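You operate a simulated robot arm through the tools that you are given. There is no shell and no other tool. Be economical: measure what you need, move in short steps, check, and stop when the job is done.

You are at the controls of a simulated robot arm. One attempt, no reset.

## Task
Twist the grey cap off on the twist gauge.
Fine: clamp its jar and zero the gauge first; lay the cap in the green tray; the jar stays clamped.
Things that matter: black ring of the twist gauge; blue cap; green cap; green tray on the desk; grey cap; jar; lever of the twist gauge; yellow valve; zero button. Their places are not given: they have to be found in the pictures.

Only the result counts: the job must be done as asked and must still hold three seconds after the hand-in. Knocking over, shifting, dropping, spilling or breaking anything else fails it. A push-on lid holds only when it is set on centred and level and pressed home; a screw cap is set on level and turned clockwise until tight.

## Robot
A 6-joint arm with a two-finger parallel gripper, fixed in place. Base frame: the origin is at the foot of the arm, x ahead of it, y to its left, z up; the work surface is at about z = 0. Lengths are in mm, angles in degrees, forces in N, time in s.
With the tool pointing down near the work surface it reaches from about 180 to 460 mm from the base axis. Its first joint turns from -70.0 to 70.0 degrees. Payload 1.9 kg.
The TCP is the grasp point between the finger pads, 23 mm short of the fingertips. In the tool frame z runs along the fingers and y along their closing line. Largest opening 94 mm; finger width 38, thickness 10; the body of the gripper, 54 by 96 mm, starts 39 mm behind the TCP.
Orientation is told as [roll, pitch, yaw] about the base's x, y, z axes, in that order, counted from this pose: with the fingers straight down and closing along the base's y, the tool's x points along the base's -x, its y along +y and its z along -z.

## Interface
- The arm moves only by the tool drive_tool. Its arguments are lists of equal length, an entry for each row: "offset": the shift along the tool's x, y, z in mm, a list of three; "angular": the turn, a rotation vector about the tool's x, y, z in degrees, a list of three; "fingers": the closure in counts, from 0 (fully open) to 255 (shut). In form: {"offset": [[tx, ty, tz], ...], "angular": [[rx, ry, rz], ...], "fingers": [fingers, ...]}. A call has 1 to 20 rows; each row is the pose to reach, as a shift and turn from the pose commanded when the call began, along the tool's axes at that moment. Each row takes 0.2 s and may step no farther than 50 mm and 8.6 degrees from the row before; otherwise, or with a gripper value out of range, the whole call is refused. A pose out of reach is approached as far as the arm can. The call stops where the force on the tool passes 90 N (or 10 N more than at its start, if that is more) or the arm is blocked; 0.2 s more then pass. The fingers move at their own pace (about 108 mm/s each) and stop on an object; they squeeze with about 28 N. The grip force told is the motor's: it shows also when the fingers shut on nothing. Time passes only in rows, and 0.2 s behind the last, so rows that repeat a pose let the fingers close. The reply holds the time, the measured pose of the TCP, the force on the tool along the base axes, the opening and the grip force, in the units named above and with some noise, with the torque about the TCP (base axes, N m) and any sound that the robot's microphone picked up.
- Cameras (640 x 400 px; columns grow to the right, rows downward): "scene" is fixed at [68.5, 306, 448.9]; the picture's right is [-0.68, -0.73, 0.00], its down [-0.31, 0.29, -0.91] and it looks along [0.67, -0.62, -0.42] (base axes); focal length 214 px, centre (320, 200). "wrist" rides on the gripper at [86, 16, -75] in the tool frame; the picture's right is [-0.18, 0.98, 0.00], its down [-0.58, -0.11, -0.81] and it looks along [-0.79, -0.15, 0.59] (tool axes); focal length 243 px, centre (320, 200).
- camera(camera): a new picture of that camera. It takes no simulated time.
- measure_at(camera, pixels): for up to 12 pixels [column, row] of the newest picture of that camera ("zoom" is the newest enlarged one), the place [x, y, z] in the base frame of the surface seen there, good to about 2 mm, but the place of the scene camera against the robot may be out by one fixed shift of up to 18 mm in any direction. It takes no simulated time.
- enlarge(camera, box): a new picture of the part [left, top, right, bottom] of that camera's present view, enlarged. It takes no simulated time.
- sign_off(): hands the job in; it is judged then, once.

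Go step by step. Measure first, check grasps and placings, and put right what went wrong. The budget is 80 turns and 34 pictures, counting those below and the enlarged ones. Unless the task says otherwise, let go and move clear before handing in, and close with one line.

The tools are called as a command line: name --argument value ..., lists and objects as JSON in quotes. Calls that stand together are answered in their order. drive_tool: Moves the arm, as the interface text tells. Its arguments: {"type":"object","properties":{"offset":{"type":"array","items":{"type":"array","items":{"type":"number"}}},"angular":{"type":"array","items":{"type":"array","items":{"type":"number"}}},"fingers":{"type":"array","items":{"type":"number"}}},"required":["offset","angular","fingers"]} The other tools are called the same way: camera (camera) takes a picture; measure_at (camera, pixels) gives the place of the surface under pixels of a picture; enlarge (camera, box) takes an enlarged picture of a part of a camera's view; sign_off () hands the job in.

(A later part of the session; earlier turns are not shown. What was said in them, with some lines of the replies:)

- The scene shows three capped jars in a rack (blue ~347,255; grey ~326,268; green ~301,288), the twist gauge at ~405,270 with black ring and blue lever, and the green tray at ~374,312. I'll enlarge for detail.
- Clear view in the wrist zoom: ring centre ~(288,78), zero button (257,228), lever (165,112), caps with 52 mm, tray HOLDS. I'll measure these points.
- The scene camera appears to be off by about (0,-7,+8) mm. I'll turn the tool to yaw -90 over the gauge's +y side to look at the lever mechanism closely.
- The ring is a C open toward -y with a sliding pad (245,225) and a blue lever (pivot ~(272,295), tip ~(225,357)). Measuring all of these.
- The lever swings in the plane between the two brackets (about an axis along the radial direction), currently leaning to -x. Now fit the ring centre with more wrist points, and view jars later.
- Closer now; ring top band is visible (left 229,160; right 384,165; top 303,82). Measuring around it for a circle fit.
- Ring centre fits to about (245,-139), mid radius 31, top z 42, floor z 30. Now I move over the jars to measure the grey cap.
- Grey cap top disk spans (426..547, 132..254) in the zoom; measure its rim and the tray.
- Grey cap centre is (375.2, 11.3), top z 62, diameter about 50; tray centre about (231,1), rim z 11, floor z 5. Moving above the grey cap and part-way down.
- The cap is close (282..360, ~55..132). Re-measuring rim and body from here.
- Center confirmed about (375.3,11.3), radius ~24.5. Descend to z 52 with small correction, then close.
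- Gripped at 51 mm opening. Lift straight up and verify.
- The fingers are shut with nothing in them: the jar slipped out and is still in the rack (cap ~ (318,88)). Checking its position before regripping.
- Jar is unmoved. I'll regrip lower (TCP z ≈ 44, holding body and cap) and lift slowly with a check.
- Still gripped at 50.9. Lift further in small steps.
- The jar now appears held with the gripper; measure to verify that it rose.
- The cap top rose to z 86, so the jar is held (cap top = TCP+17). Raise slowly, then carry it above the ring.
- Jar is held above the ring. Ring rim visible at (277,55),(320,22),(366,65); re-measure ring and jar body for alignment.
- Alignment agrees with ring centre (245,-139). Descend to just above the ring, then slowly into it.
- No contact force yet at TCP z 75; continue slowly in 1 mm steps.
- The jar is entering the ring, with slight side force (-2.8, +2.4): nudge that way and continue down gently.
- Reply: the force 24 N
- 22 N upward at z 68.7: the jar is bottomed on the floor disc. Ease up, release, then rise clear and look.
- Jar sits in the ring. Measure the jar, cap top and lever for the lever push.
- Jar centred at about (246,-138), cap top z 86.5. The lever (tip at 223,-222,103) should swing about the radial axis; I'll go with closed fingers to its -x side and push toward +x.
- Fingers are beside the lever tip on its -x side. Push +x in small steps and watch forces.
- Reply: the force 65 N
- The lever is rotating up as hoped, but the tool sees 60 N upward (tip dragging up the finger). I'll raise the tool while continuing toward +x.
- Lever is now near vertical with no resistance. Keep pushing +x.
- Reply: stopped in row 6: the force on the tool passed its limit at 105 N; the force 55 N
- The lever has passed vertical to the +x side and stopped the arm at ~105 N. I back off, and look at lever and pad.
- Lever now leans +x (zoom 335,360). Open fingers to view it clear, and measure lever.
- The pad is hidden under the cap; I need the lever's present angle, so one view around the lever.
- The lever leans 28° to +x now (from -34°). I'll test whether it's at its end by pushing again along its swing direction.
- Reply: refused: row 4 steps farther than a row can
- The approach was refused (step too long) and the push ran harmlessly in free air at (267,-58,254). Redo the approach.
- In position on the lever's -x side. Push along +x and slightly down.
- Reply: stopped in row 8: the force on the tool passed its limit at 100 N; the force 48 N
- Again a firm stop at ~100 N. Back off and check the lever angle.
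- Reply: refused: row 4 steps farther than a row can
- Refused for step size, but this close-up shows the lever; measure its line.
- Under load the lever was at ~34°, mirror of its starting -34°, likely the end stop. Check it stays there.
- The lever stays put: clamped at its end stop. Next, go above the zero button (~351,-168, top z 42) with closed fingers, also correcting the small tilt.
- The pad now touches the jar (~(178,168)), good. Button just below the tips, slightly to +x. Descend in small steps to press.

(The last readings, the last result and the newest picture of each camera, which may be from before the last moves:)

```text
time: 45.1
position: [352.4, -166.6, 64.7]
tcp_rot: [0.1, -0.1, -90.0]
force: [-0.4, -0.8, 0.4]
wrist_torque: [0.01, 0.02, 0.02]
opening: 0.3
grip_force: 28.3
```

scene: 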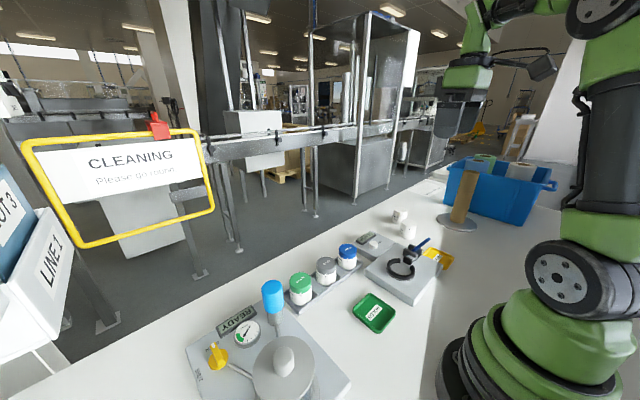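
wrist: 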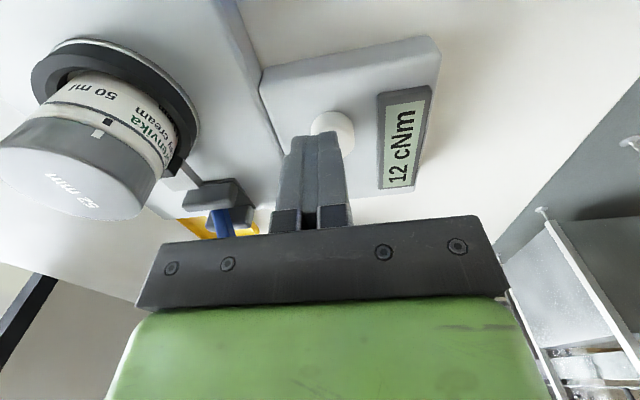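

drive_tool --offset '[[0, 0, 1], [0, 0, 2], [0, 0, 3], [0, 0, 3]]' --angular '[[0, 0, 0], [0, 0, 0], [0, 0, 0], [0, 0, 0]]' --fingers '[255, 255, 255, 255]'

```text
time: 46.1
position: [352.5, -165.7, 60.7]
tcp_rot: [0.1, 0.0, -90.0]
force: [0.5, 0.3, 1.8]
wrist_torque: [0.03, -0.01, 0.0]
opening: 0.0
grip_force: 28.4
heard: click
```

A click was heard. Rise and read the display.

drive_tool --offset '[[0, 0, -5], [0, 0, -20], [0, 0, -50], [0, 0, -90], [0, 0, -90]]' --angular '[[0, 0, 0], [0, 0, 0], [0, 0, 0], [0, 0, 0], [0, 0, 0]]' --fingers '[255, 255, 255, 255, 255]'

camera --camera "wrist"

```text
time: 47.3
position: [353.0, -162.8, 151.4]
tcp_rot: [0.0, 0.0, -90.0]
force: [-0.5, -0.1, 0.1]
wrist_torque: [0.01, 0.01, 0.02]
opening: 0.0
grip_force: 28.0
```

```text
3 pictures are left
```

wrist: 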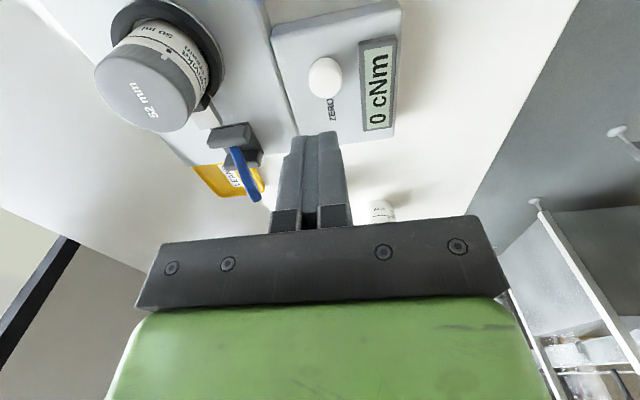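

Display reads 0 cNm. Now measure the clamped cap precisely from this picture.

measure_at --camera "wrist" --pixels '[[98, 85], [188, 115], [112, 60], [160, 128], [145, 95], [170, 70], [120, 118], [150, 60], [190, 85], [170, 55], [205, 95], [130, 50]]'

```text
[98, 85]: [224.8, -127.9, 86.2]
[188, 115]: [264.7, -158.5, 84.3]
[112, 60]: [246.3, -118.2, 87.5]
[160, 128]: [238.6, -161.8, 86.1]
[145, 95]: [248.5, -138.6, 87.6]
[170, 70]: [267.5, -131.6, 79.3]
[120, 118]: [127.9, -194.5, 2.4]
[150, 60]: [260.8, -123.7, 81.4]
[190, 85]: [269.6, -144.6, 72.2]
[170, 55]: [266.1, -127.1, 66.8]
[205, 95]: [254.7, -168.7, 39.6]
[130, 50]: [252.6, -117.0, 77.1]
```

Cap centre ≈ (245,-139.5), top z 86.5, bottom ~z 70. Move above it with the fingers open.

drive_tool --offset '[[7, -27, 0], [13, -54, 0], [20, -81, 0], [26.2, -107.2, 0], [26.2, -107.2, 15], [26.2, -107.2, 15]]' --angular '[[0, 0, 0], [0, 0, 0], [0, 0, 0], [0, 0, 0], [0, 0, 0], [0, 0, 0]]' --fingers '[255, 255, 0, 0, 0, 0]'

drive_tool --offset '[[0, 0, 10]]' --angular '[[0, 0, 0]]' --fingers '[0]'

drive_tool --offset '[[0, 0, 10]]' --angular '[[0, 0, 0]]' --fingers '[0]'

```text
time: 48.7
position: [243.6, -139.6, 136.2]
tcp_rot: [0.0, 0.0, -90.0]
force: [-0.4, -0.3, -0.1]
wrist_torque: [0.01, 0.01, -0.01]
opening: 93.9
grip_force: 0.2
```

```text
time: 49.1
position: [243.5, -139.8, 126.3]
tcp_rot: [0.1, 0.1, -90.1]
force: [-0.6, 0.6, 0.3]
wrist_torque: [0.0, -0.01, 0.02]
opening: 94.1
grip_force: 0.0
```

```text
time: 49.5
position: [244.2, -139.3, 117.5]
tcp_rot: [0.1, 0.1, -89.9]
force: [0.1, -0.6, -0.4]
wrist_torque: [0.01, 0.02, 0.02]
opening: 93.7
grip_force: 0.1
```

Aligned within ~1 mm. Descend to TCP z 96.5 (tips 73.5, cap only) and close.

drive_tool --offset '[[0, 1, 10], [0, 1, 20], [0, 1, 20], [0, 1, 20], [0, 1, 20], [0, 1, 20], [0, 1, 20]]' --angular '[[0, 0, 0], [0, 0, 0], [0, 0, 0], [0, 0, 0], [0, 0, 0], [0, 0, 0], [0, 0, 0]]' --fingers '[0, 0, 0, 255, 255, 255, 255]'

```text
time: 51.1
position: [245.2, -138.9, 97.4]
tcp_rot: [-0.2, 0.1, -90.1]
force: [-28.1, -8.2, 1.2]
wrist_torque: [-0.21, 0.76, 0.05]
opening: 49.4
grip_force: 28.3
```

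Side force -28 N in x: the cap is a bit to -x of the tool. Ease the tool over -x.

drive_tool --offset '[[0, -0.5, 0], [0, -1, 0], [0, -1, 0]]' --angular '[[0, 0, 0], [0, 0, 0], [0, 0, 0]]' --fingers '[255, 255, 255]'

```text
time: 51.9
position: [244.5, -139.1, 95.7]
tcp_rot: [0.0, 0.0, -90.0]
force: [-14.4, 8.5, -0.4]
wrist_torque: [0.65, 0.3, 0.04]
opening: 49.3
grip_force: 27.7
```

drive_tool --offset '[[0, -0.5, 0], [0, -1, 0], [0, -1, 0]]' --angular '[[0, 0, 0], [0, 0, 0], [0, 0, 0]]' --fingers '[255, 255, 255]'

```text
time: 52.7
position: [244.4, -139.6, 96.3]
tcp_rot: [0.2, -0.1, -89.9]
force: [2.6, 20.3, 0.6]
wrist_torque: [0.64, -0.11, 0.05]
opening: 49.5
grip_force: 27.7
```

drive_tool --offset '[[0.6, -0.2, 0], [1, -0.2, 0], [1, -0.2, 0]]' --angular '[[0, 0, 0], [0, 0, 0], [0, 0, 0]]' --fingers '[255, 255, 255]'

```text
time: 53.5
position: [244.6, -139.0, 97.0]
tcp_rot: [0.2, -0.2, -89.9]
force: [8.9, 1.6, -1.9]
wrist_torque: [0.02, -0.19, 0.06]
opening: 49.5
grip_force: 28.4
```

Side loads are small. Twist counter-clockwise (yaw +) by 24° and watch torque.

drive_tool --offset '[[0, 0, 0], [0, 0, 0], [0, 0, 0], [0, 0, 0], [0, 0, 0], [0, 0, 0]]' --angular '[[0, 0, -4], [0, 0, -8], [0, 0, -12], [0, 0, -16], [0, 0, -20], [0, 0, -24]]' --fingers '[255, 255, 255, 255, 255, 255]'

```text
time: 54.9
position: [243.8, -138.5, 96.6]
tcp_rot: [0.0, -0.1, -65.9]
force: [12.9, -16.4, 2.3]
wrist_torque: [-0.63, -0.27, 0.01]
opening: 49.3
grip_force: 28.7
```

Turned 24° with low torque now. Continue turning to ~yaw 0 with a small rise.

drive_tool --offset '[[0, 0, 0], [0, 0, 0], [0, 0, 0], [0, 0, 0], [0, 0, 0], [0, 0, 0], [0, 0, 0], [0, 0, 0]]' --angular '[[0, 0, -8], [0, 0, -16], [0, 0, -24], [0, 0, -32], [0, 0, -40], [0, 0, -48], [0, 0, -56], [0, 0, -64]]' --fingers '[255, 255, 255, 255, 255, 255, 255, 255]'

```text
time: 56.7
position: [245.0, -141.1, 95.6]
tcp_rot: [-0.2, -0.4, -1.9]
force: [-4.0, -55.2, 5.0]
wrist_torque: [-1.11, 0.53, 0.03]
opening: 50.0
grip_force: 27.9
```

Side force -55 N in y: cap centre lies more to -y. Shift the tool -y to relieve it.

drive_tool --offset '[[0, -0.7, 0], [0, -1.3, 0], [0, -1.8, 0], [0, -1.8, 0]]' --angular '[[0, 0, 0], [0, 0, 0], [0, 0, 0], [0, 0, 0]]' --fingers '[255, 255, 255, 255]'

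```text
time: 57.7
position: [244.1, -141.5, 96.4]
tcp_rot: [-0.1, -0.4, -2.0]
force: [5.9, -31.5, 8.1]
wrist_torque: [-0.62, -0.22, -0.01]
opening: 49.5
grip_force: 27.7
```

drive_tool --offset '[[0, -0.8, 0], [0, -1.6, 0], [0, -2.2, 0], [0, -2.2, 0]]' --angular '[[0, 0, 0], [0, 0, 0], [0, 0, 0], [0, 0, 0]]' --fingers '[255, 255, 255, 255]'

```text
time: 58.7
position: [243.0, -141.2, 95.5]
tcp_rot: [0.1, 0.0, -2.0]
force: [20.9, 12.2, 4.3]
wrist_torque: [0.24, -0.64, 0.0]
opening: 49.5
grip_force: 28.4
```

Nearly centred now. Continue turning another 64°, with a fine nudge and 1.5 mm rise.

drive_tool --offset '[[-0.6, 0.4, 0], [-1, 0.4, -0.2], [-1, 0.4, -0.4], [-1, 0.4, -0.6], [-1, 0.4, -0.8], [-1, 0.4, -1], [-1, 0.4, -1.2], [-1, 0.4, -1.4], [-1, 0.4, -1.5]]' --angular '[[0, 0, 0], [0, 0, -8], [0, 0, -16], [0, 0, -24], [0, 0, -32], [0, 0, -40], [0, 0, -48], [0, 0, -56], [0, 0, -64]]' --fingers '[255, 255, 255, 255, 255, 255, 255, 255, 255]'

```text
time: 60.7
position: [243.7, -143.3, 96.8]
tcp_rot: [-0.1, 0.0, 62.2]
force: [-3.3, -1.2, -2.1]
wrist_torque: [-0.32, 0.28, 0.01]
opening: 49.4
grip_force: 28.2
```

Low loads after ~152°. Continue 48° more.

drive_tool --offset '[[0, 0, -0.2], [0, 0, -0.4], [0, 0, -0.6], [0, 0, -0.8], [0, 0, -1], [0, 0, -1.2]]' --angular '[[0, 0, -8], [0, 0, -16], [0, 0, -24], [0, 0, -32], [0, 0, -40], [0, 0, -48]]' --fingers '[255, 255, 255, 255, 255, 255]'

```text
time: 62.1
position: [244.0, -142.0, 98.0]
tcp_rot: [-0.1, 0.1, 110.3]
force: [7.2, -9.1, -18.3]
wrist_torque: [-0.22, -0.19, 0.0]
opening: 49.6
grip_force: 28.1
```

A -18 N pull shows the cap is still threaded. Lower by 1 mm and turn on.

drive_tool --offset '[[0, 0, 0.8], [0, 0, 0.8], [0, 0, 0.8], [0, 0, 0.6], [0, 0, 0.5], [0, 0, 0.4], [0, 0, 0.2], [0, 0, 0]]' --angular '[[0, 0, 0], [0, 0, -8], [0, 0, -16], [0, 0, -24], [0, 0, -32], [0, 0, -40], [0, 0, -48], [0, 0, -56]]' --fingers '[255, 255, 255, 255, 255, 255, 255, 255]'

```text
time: 63.6
position: [238.6, -126.2, 88.8]
tcp_rot: [1.6, 1.4, 149.4]
force: [-27.5, -48.2, 19.6]
wrist_torque: [-1.12, 0.72, -0.84]
opening: 67.4
grip_force: 28.2
out of reach, approached as far as the arm can: row 5, 6, 7
stopped in row 7: the force on the tool passed its limit at 119 N (the readings are from after the stop); the commanded pose is now the measured one
```

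The wrist limit (~yaw 140) made the arm swerve; the fingers now read 67 mm at an odd pose. I must look before moving.

enlarge --camera "scene" --box '[360, 200, 460, 300]'

```text
4.00 times, centred on (410, 250) of scene
```

zoom: 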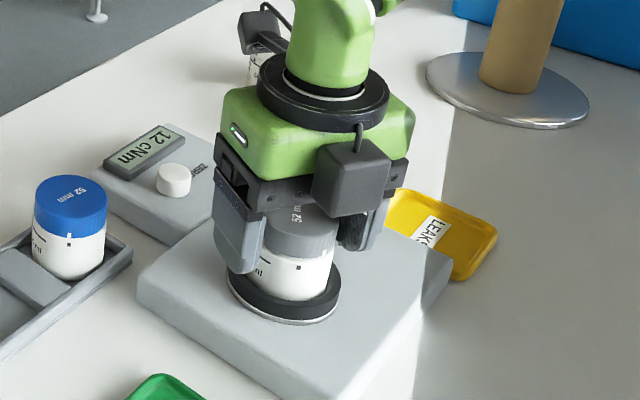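

The jar and cap are still in place, the gripper only sits off-centre around the cap. Open and rise straight up.

drive_tool --offset '[[0, 0, 0], [0, 0, 0], [0, 0, 0], [0, 0, -10], [0, 0, -30], [0, 0, -60], [0, 0, -60]]' --angular '[[0, 0, 0], [0, 0, 0], [0, 0, 0], [0, 0, 0], [0, 0, 0], [0, 0, 0], [0, 0, 0]]' --fingers '[0, 0, 0, 0, 0, 0, 0]'

```text
time: 65.2
position: [239.3, -109.4, 140.0]
tcp_rot: [2.3, 1.8, 149.7]
force: [-0.4, 0.0, -0.1]
wrist_torque: [0.0, 0.04, 0.01]
opening: 94.2
grip_force: 0.0
out of reach, approached as far as the arm can: row 5, 6, 7
```

Clear of the jar. Unwind the wrist back toward yaw -10 while returning above the jar.

drive_tool --offset '[[0, 0, -10], [0, 0, -20], [5, 6, -20], [10, 13, -20], [15, 19, -20], [20.3, 25.9, -20], [20.3, 25.9, -20], [20.3, 25.9, -20], [20.3, 25.9, -20], [20.3, 25.9, -20], [20.3, 25.9, -20], [20.3, 25.9, -20], [20.3, 25.9, -20], [20.3, 25.9, -20], [20.3, 25.9, -20], [20.3, 25.9, -20], [20.3, 25.9, -20], [20.3, 25.9, -20], [20.3, 25.9, -20]]' --angular '[[0, 0, 8.4], [0, 0, 16.8], [0, 0, 25.2], [0, 0, 33.6], [0, 0, 42], [0, 0, 50.4], [0, 0, 58.8], [0, 0, 67.2], [0, 0, 75.6], [0, 0, 84], [0, 0, 92.4], [0, 0, 100.8], [0, 0, 109.2], [0, 0, 117.6], [0, 0, 126], [0, 0, 134.4], [0, 0, 142.8], [0, 0, 151.2], [0, 0, 159.6]]' --fingers '[0, 0, 0, 0, 0, 0, 0, 0, 0, 0, 0, 0, 0, 0, 0, 0, 0, 0, 0]'

```text
time: 69.2
position: [242.3, -140.3, 160.8]
tcp_rot: [-1.9, -0.7, -9.9]
force: [0.4, -0.4, -0.1]
wrist_torque: [-0.02, 0.03, 0.01]
opening: 94.3
grip_force: 0.0
```

Fix the tilt, then continue unwinding to yaw -90.

drive_tool --offset '[[0, 0, 0], [0, 0, 0]]' --angular '[[-1.9, 0.7, 0], [-1.9, 0.7, 0]]' --fingers '[0, 0]'

drive_tool --offset '[[0, 0, 0], [0, 0, 0], [0, 0, 0], [0, 0, 0], [0, 0, 0], [0, 0, 0], [0, 0, 0], [0, 0, 0], [0, 0, 0], [0, 0, 0]]' --angular '[[0, 0, 8], [0, 0, 16], [0, 0, 24], [0, 0, 32], [0, 0, 40], [0, 0, 48], [0, 0, 56], [0, 0, 64], [0, 0, 72], [0, 0, 80]]' --fingers '[0, 0, 0, 0, 0, 0, 0, 0, 0, 0]'

drive_tool --offset '[[0, 0, 10]]' --angular '[[0, 0, 0]]' --fingers '[0]'

drive_tool --offset '[[0, 0, 10]]' --angular '[[0, 0, 0]]' --fingers '[0]'

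```text
time: 69.8
position: [243.3, -140.5, 160.8]
tcp_rot: [0.0, 0.0, -9.7]
force: [-0.8, -0.3, 0.3]
wrist_torque: [0.0, 0.0, 0.01]
opening: 94.2
grip_force: 0.0
```

```text
time: 72.0
position: [242.3, -140.0, 161.2]
tcp_rot: [0.1, -0.1, -89.9]
force: [-0.4, -0.5, 0.3]
wrist_torque: [-0.01, 0.03, -0.01]
opening: 94.1
grip_force: 0.0
```

```text
time: 72.4
position: [240.4, -139.4, 150.2]
tcp_rot: [0.0, -0.1, -89.7]
force: [-0.1, 0.0, -1.5]
wrist_torque: [0.01, -0.04, -0.01]
opening: 94.0
grip_force: 0.0
```

```text
time: 72.8
position: [242.9, -139.1, 140.8]
tcp_rot: [0.0, -0.1, -89.7]
force: [0.1, -0.4, -0.3]
wrist_torque: [0.04, 0.02, -0.01]
opening: 94.0
grip_force: 0.0
```

Take a picture here to verify the cap's position, height and the gauge.

camera --camera "wrist"

```text
1 pictures are left
```

wrist: 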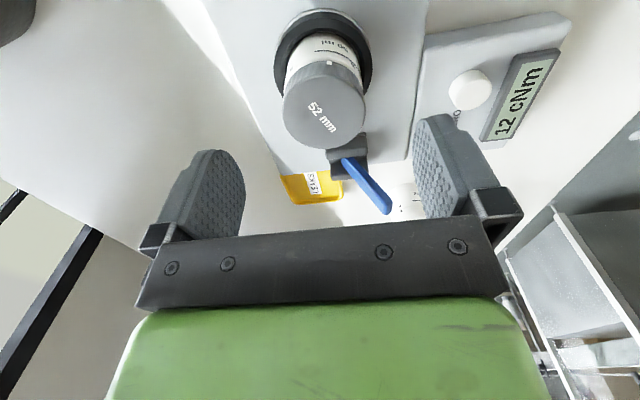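

The "52 mm" label has turned ~225° CCW, so the cap is coming loose while the jar stayed ("50 ml" unchanged). Measure the cap centre and height.

measure_at --camera "wrist" --pixels '[[323, 110], [287, 108], [362, 108], [323, 146], [323, 78], [300, 80], [350, 80], [323, 62], [323, 55], [323, 68], [300, 138], [348, 138]]'

```text
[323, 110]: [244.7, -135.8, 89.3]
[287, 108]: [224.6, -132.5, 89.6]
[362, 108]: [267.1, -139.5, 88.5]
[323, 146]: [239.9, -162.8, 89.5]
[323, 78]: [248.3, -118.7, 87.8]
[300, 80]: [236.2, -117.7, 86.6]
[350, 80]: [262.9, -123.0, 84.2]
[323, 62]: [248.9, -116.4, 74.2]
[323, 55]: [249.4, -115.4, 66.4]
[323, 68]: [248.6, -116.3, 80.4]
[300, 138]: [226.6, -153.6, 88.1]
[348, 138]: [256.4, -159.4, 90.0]
```

Cap top has risen to z 89.3 and is level; centre ≈ (244.7,-141). Regrip the cap at TCP z 99.

drive_tool --offset '[[-1.1, 2.3, 15], [-1.1, 2.3, 30], [-1.1, 2.3, 42], [-1.1, 2.3, 42], [-1.1, 2.3, 42], [-1.1, 2.3, 42], [-1.1, 2.3, 42], [-1.1, 2.3, 42]]' --angular '[[0, 0, 0], [0, 0, 0], [0, 0, 0], [0, 0, 0], [0, 0, 0], [0, 0, 0], [0, 0, 0], [0, 0, 0]]' --fingers '[0, 0, 0, 0, 255, 255, 255, 255]'

```text
time: 74.6
position: [244.8, -142.1, 96.9]
tcp_rot: [0.0, -0.1, -89.8]
force: [5.1, -0.8, -0.3]
wrist_torque: [-0.01, -0.13, 0.0]
opening: 49.3
grip_force: 28.2
```

Well centred (5 N side force). Turn CCW 64° following the thread.

drive_tool --offset '[[0, 0, -0.1], [0, 0, -0.2], [0, 0, -0.3], [0, 0, -0.4], [0, 0, -0.5], [0, 0, -0.6], [0, 0, -0.7], [0, 0, -0.8]]' --angular '[[0, 0, -8], [0, 0, -16], [0, 0, -24], [0, 0, -32], [0, 0, -40], [0, 0, -48], [0, 0, -56], [0, 0, -64]]' --fingers '[255, 255, 255, 255, 255, 255, 255, 255]'

```text
time: 76.4
position: [245.8, -142.1, 99.6]
tcp_rot: [0.0, 0.0, -25.5]
force: [-0.2, -0.5, -0.2]
wrist_torque: [0.01, -0.02, -0.03]
opening: 49.3
grip_force: 27.9
```

Forces are all near zero; the cap may be free. Raise 3 mm slowly to test.

drive_tool --offset '[[0, 0, -0.7], [0, 0, -1.4], [0, 0, -2.1], [0, 0, -2.1]]' --angular '[[0, 0, 0], [0, 0, 0], [0, 0, 0], [0, 0, 0]]' --fingers '[255, 255, 255, 255]'

```text
time: 77.4
position: [245.1, -141.2, 100.4]
tcp_rot: [-0.1, 0.0, -25.7]
force: [0.0, 1.7, -0.4]
wrist_torque: [0.01, 0.01, 0.0]
opening: 49.3
grip_force: 28.4
```

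No resistance: the cap is free. For a gentle tray placement I'll rest it back on the jar, regrip 6 mm higher, then lift slowly.

drive_tool --offset '[[0, 0, 1], [0, 0, 1.9], [0, 0, 1.9], [0, 0, 1.9], [0, 0, 1.9], [0, 0, -2], [0, 0, -4.1], [0, 0, -4.1], [0, 0, -4.1], [0, 0, -4.1], [0, 0, -4.1], [0, 0, -4.1]]' --angular '[[0, 0, 0], [0, 0, 0], [0, 0, 0], [0, 0, 0], [0, 0, 0], [0, 0, 0], [0, 0, 0], [0, 0, 0], [0, 0, 0], [0, 0, 0], [0, 0, 0], [0, 0, 0]]' --fingers '[255, 255, 200, 100, 100, 100, 100, 100, 255, 255, 255, 255]'

```text
time: 80.0
position: [245.6, -142.2, 104.3]
tcp_rot: [-0.2, 0.0, -25.7]
force: [0.5, 0.4, 1.5]
wrist_torque: [0.03, 0.04, 0.0]
opening: 49.1
grip_force: 27.6
```

Regripped at 49.1 mm. Lift slowly.

drive_tool --offset '[[0, 0, -1], [0, 0, -3], [0, 0, -6], [0, 0, -10], [0, 0, -15], [0, 0, -20], [0, 0, -25], [0, 0, -32], [0, 0, -40], [0, 0, -40]]' --angular '[[0, 0, 0], [0, 0, 0], [0, 0, 0], [0, 0, 0], [0, 0, 0], [0, 0, 0], [0, 0, 0], [0, 0, 0], [0, 0, 0], [0, 0, 0]]' --fingers '[255, 255, 255, 255, 255, 255, 255, 255, 255, 255]'

```text
time: 82.2
position: [245.9, -142.2, 146.0]
tcp_rot: [-0.2, 0.1, -25.7]
force: [-0.5, 0.0, -0.3]
wrist_torque: [-0.01, 0.01, 0.04]
opening: 49.0
grip_force: 28.3
```

Cap held and clear of the jar. Carry it over the green tray (centre ~231,1).

drive_tool --offset '[[4, 6, 0], [11, 18, 0], [20, 32.5, 0], [29, 47, 0], [38, 61.8, 0], [47, 76.4, 0], [56, 91, 0], [64, 104, 0], [71, 115.5, 0], [75.2, 122.3, 0], [75.2, 122.3, 0]]' --angular '[[0, 0, 0], [0, 0, 0], [0, 0, 0], [0, 0, 0], [0, 0, 0], [0, 0, 0], [0, 0, 0], [0, 0, 0], [0, 0, 0], [0, 0, 0], [0, 0, 0]]' --fingers '[255, 255, 255, 255, 255, 255, 255, 255, 255, 255, 255]'

```text
time: 84.6
position: [230.9, 1.9, 142.9]
tcp_rot: [-0.1, 0.0, -25.7]
force: [-0.2, 0.0, 0.7]
wrist_torque: [0.04, 0.02, -0.02]
opening: 49.1
grip_force: 27.7
```

Over the tray, still gripped. Descend 98 mm.

drive_tool --offset '[[0, 0, 8], [0, 0, 22], [0, 0, 37], [0, 0, 52], [0, 0, 67], [0, 0, 80], [0, 0, 90], [0, 0, 96], [0, 0, 98], [0, 0, 98]]' --angular '[[0, 0, 0], [0, 0, 0], [0, 0, 0], [0, 0, 0], [0, 0, 0], [0, 0, 0], [0, 0, 0], [0, 0, 0], [0, 0, 0], [0, 0, 0]]' --fingers '[255, 255, 255, 255, 255, 255, 255, 255, 255, 255]'

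drive_tool --offset '[[0, 0, 1.5], [0, 0, 3], [0, 0, 4], [0, 0, 4]]' --angular '[[0, 0, 0], [0, 0, 0], [0, 0, 0], [0, 0, 0]]' --fingers '[255, 255, 255, 255]'

```text
time: 86.8
position: [229.7, 1.7, 46.6]
tcp_rot: [-0.2, 0.0, -25.7]
force: [0.0, 0.5, -0.5]
wrist_torque: [0.02, -0.04, 0.01]
opening: 48.9
grip_force: 27.7
```

```text
time: 87.8
position: [228.5, 1.2, 43.9]
tcp_rot: [-0.1, 0.1, -25.7]
force: [-0.1, -0.5, 0.0]
wrist_torque: [0.01, -0.02, -0.01]
opening: 49.0
grip_force: 27.8
```

No contact yet; go down in 1 mm steps.

drive_tool --offset '[[0, 0, 1], [0, 0, 2], [0, 0, 3], [0, 0, 4], [0, 0, 4]]' --angular '[[0, 0, 0], [0, 0, 0], [0, 0, 0], [0, 0, 0], [0, 0, 0]]' --fingers '[255, 255, 255, 255, 255]'

drive_tool --offset '[[0, 0, 1], [0, 0, 1]]' --angular '[[0, 0, 0], [0, 0, 0]]' --fingers '[255, 255]'

```text
time: 89.0
position: [229.5, 0.7, 40.8]
tcp_rot: [0.0, -0.1, -25.7]
force: [-7.0, 0.0, 53.7]
wrist_torque: [0.04, 0.22, -0.03]
opening: 49.2
grip_force: 28.3
```

```text
time: 89.4
position: [230.5, 1.3, 40.3]
tcp_rot: [0.1, -0.1, -25.6]
force: [-3.8, 0.1, 32.7]
wrist_torque: [-0.01, 0.13, 0.03]
opening: 48.9
grip_force: 27.9
stopped in row 2: the force on the tool passed its limit at 99 N (the readings are from after the stop); the commanded pose is now the measured one
```

Contact made around z 40.5. Ease the pressure, open modestly, and rise clear.

drive_tool --offset '[[0, 0, -0.6], [0, 0, -0.6], [0, 0, -0.6], [0, 0, -0.6], [0, 0, -0.6], [0, 0, -5], [0, 0, -20], [0, 0, -50], [0, 0, -90], [0, 0, -110], [0, 0, -110]]' --angular '[[0, 0, 0], [0, 0, 0], [0, 0, 0], [0, 0, 0], [0, 0, 0], [0, 0, 0], [0, 0, 0], [0, 0, 0], [0, 0, 0], [0, 0, 0], [0, 0, 0]]' --fingers '[255, 255, 80, 80, 80, 80, 80, 80, 80, 80, 80]'

```text
time: 91.8
position: [229.6, 1.7, 148.8]
tcp_rot: [0.0, 0.0, -25.7]
force: [-0.2, 1.3, 0.2]
wrist_torque: [-0.03, -0.02, -0.01]
opening: 64.3
grip_force: 0.0
```

Released and clear. Use the last picture to check both tray and gauge.

enlarge --camera "scene" --box '[335, 225, 465, 335]'

```text
3.64 times, centred on (400, 280) of scene
```

zoom: 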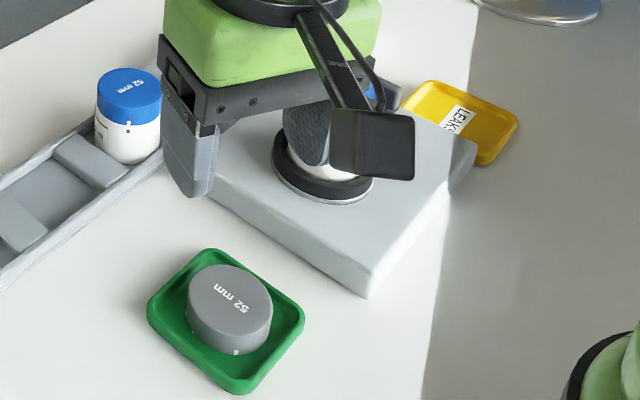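

The cap sits in the tray; check that its top is level and that it rests on the floor.

measure_at --camera "zoom" --pixels '[[229, 302], [195, 295], [265, 310], [235, 270], [222, 335], [210, 255], [240, 380], [160, 310], [296, 320], [175, 315], [320, 190], [265, 355]]'

```text
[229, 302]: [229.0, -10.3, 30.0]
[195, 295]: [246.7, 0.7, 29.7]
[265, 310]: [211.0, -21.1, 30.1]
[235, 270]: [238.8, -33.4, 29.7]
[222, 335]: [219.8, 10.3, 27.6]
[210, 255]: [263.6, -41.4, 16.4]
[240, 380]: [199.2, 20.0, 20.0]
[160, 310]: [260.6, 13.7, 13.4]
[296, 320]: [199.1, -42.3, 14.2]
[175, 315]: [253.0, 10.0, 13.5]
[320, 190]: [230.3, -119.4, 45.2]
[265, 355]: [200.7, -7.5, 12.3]
```

The cap top is level (z ≈ 30 at all rim points, tray floor ≈ 13 in the same frame), so it lies flat inside the green tray; the jar remains clamped and the arm is clear. Handing in.

sign_off

```text
The job is handed in.
```

The grey cap is off and lying flat in the green tray. Its jar is still clamped in the twist gauge, which I zeroed (display read 0 cNm) before twisting. Partway through the twist the wrist hit its turning limit and the arm swerved against the cap and jar. The next picture showed both still in place.
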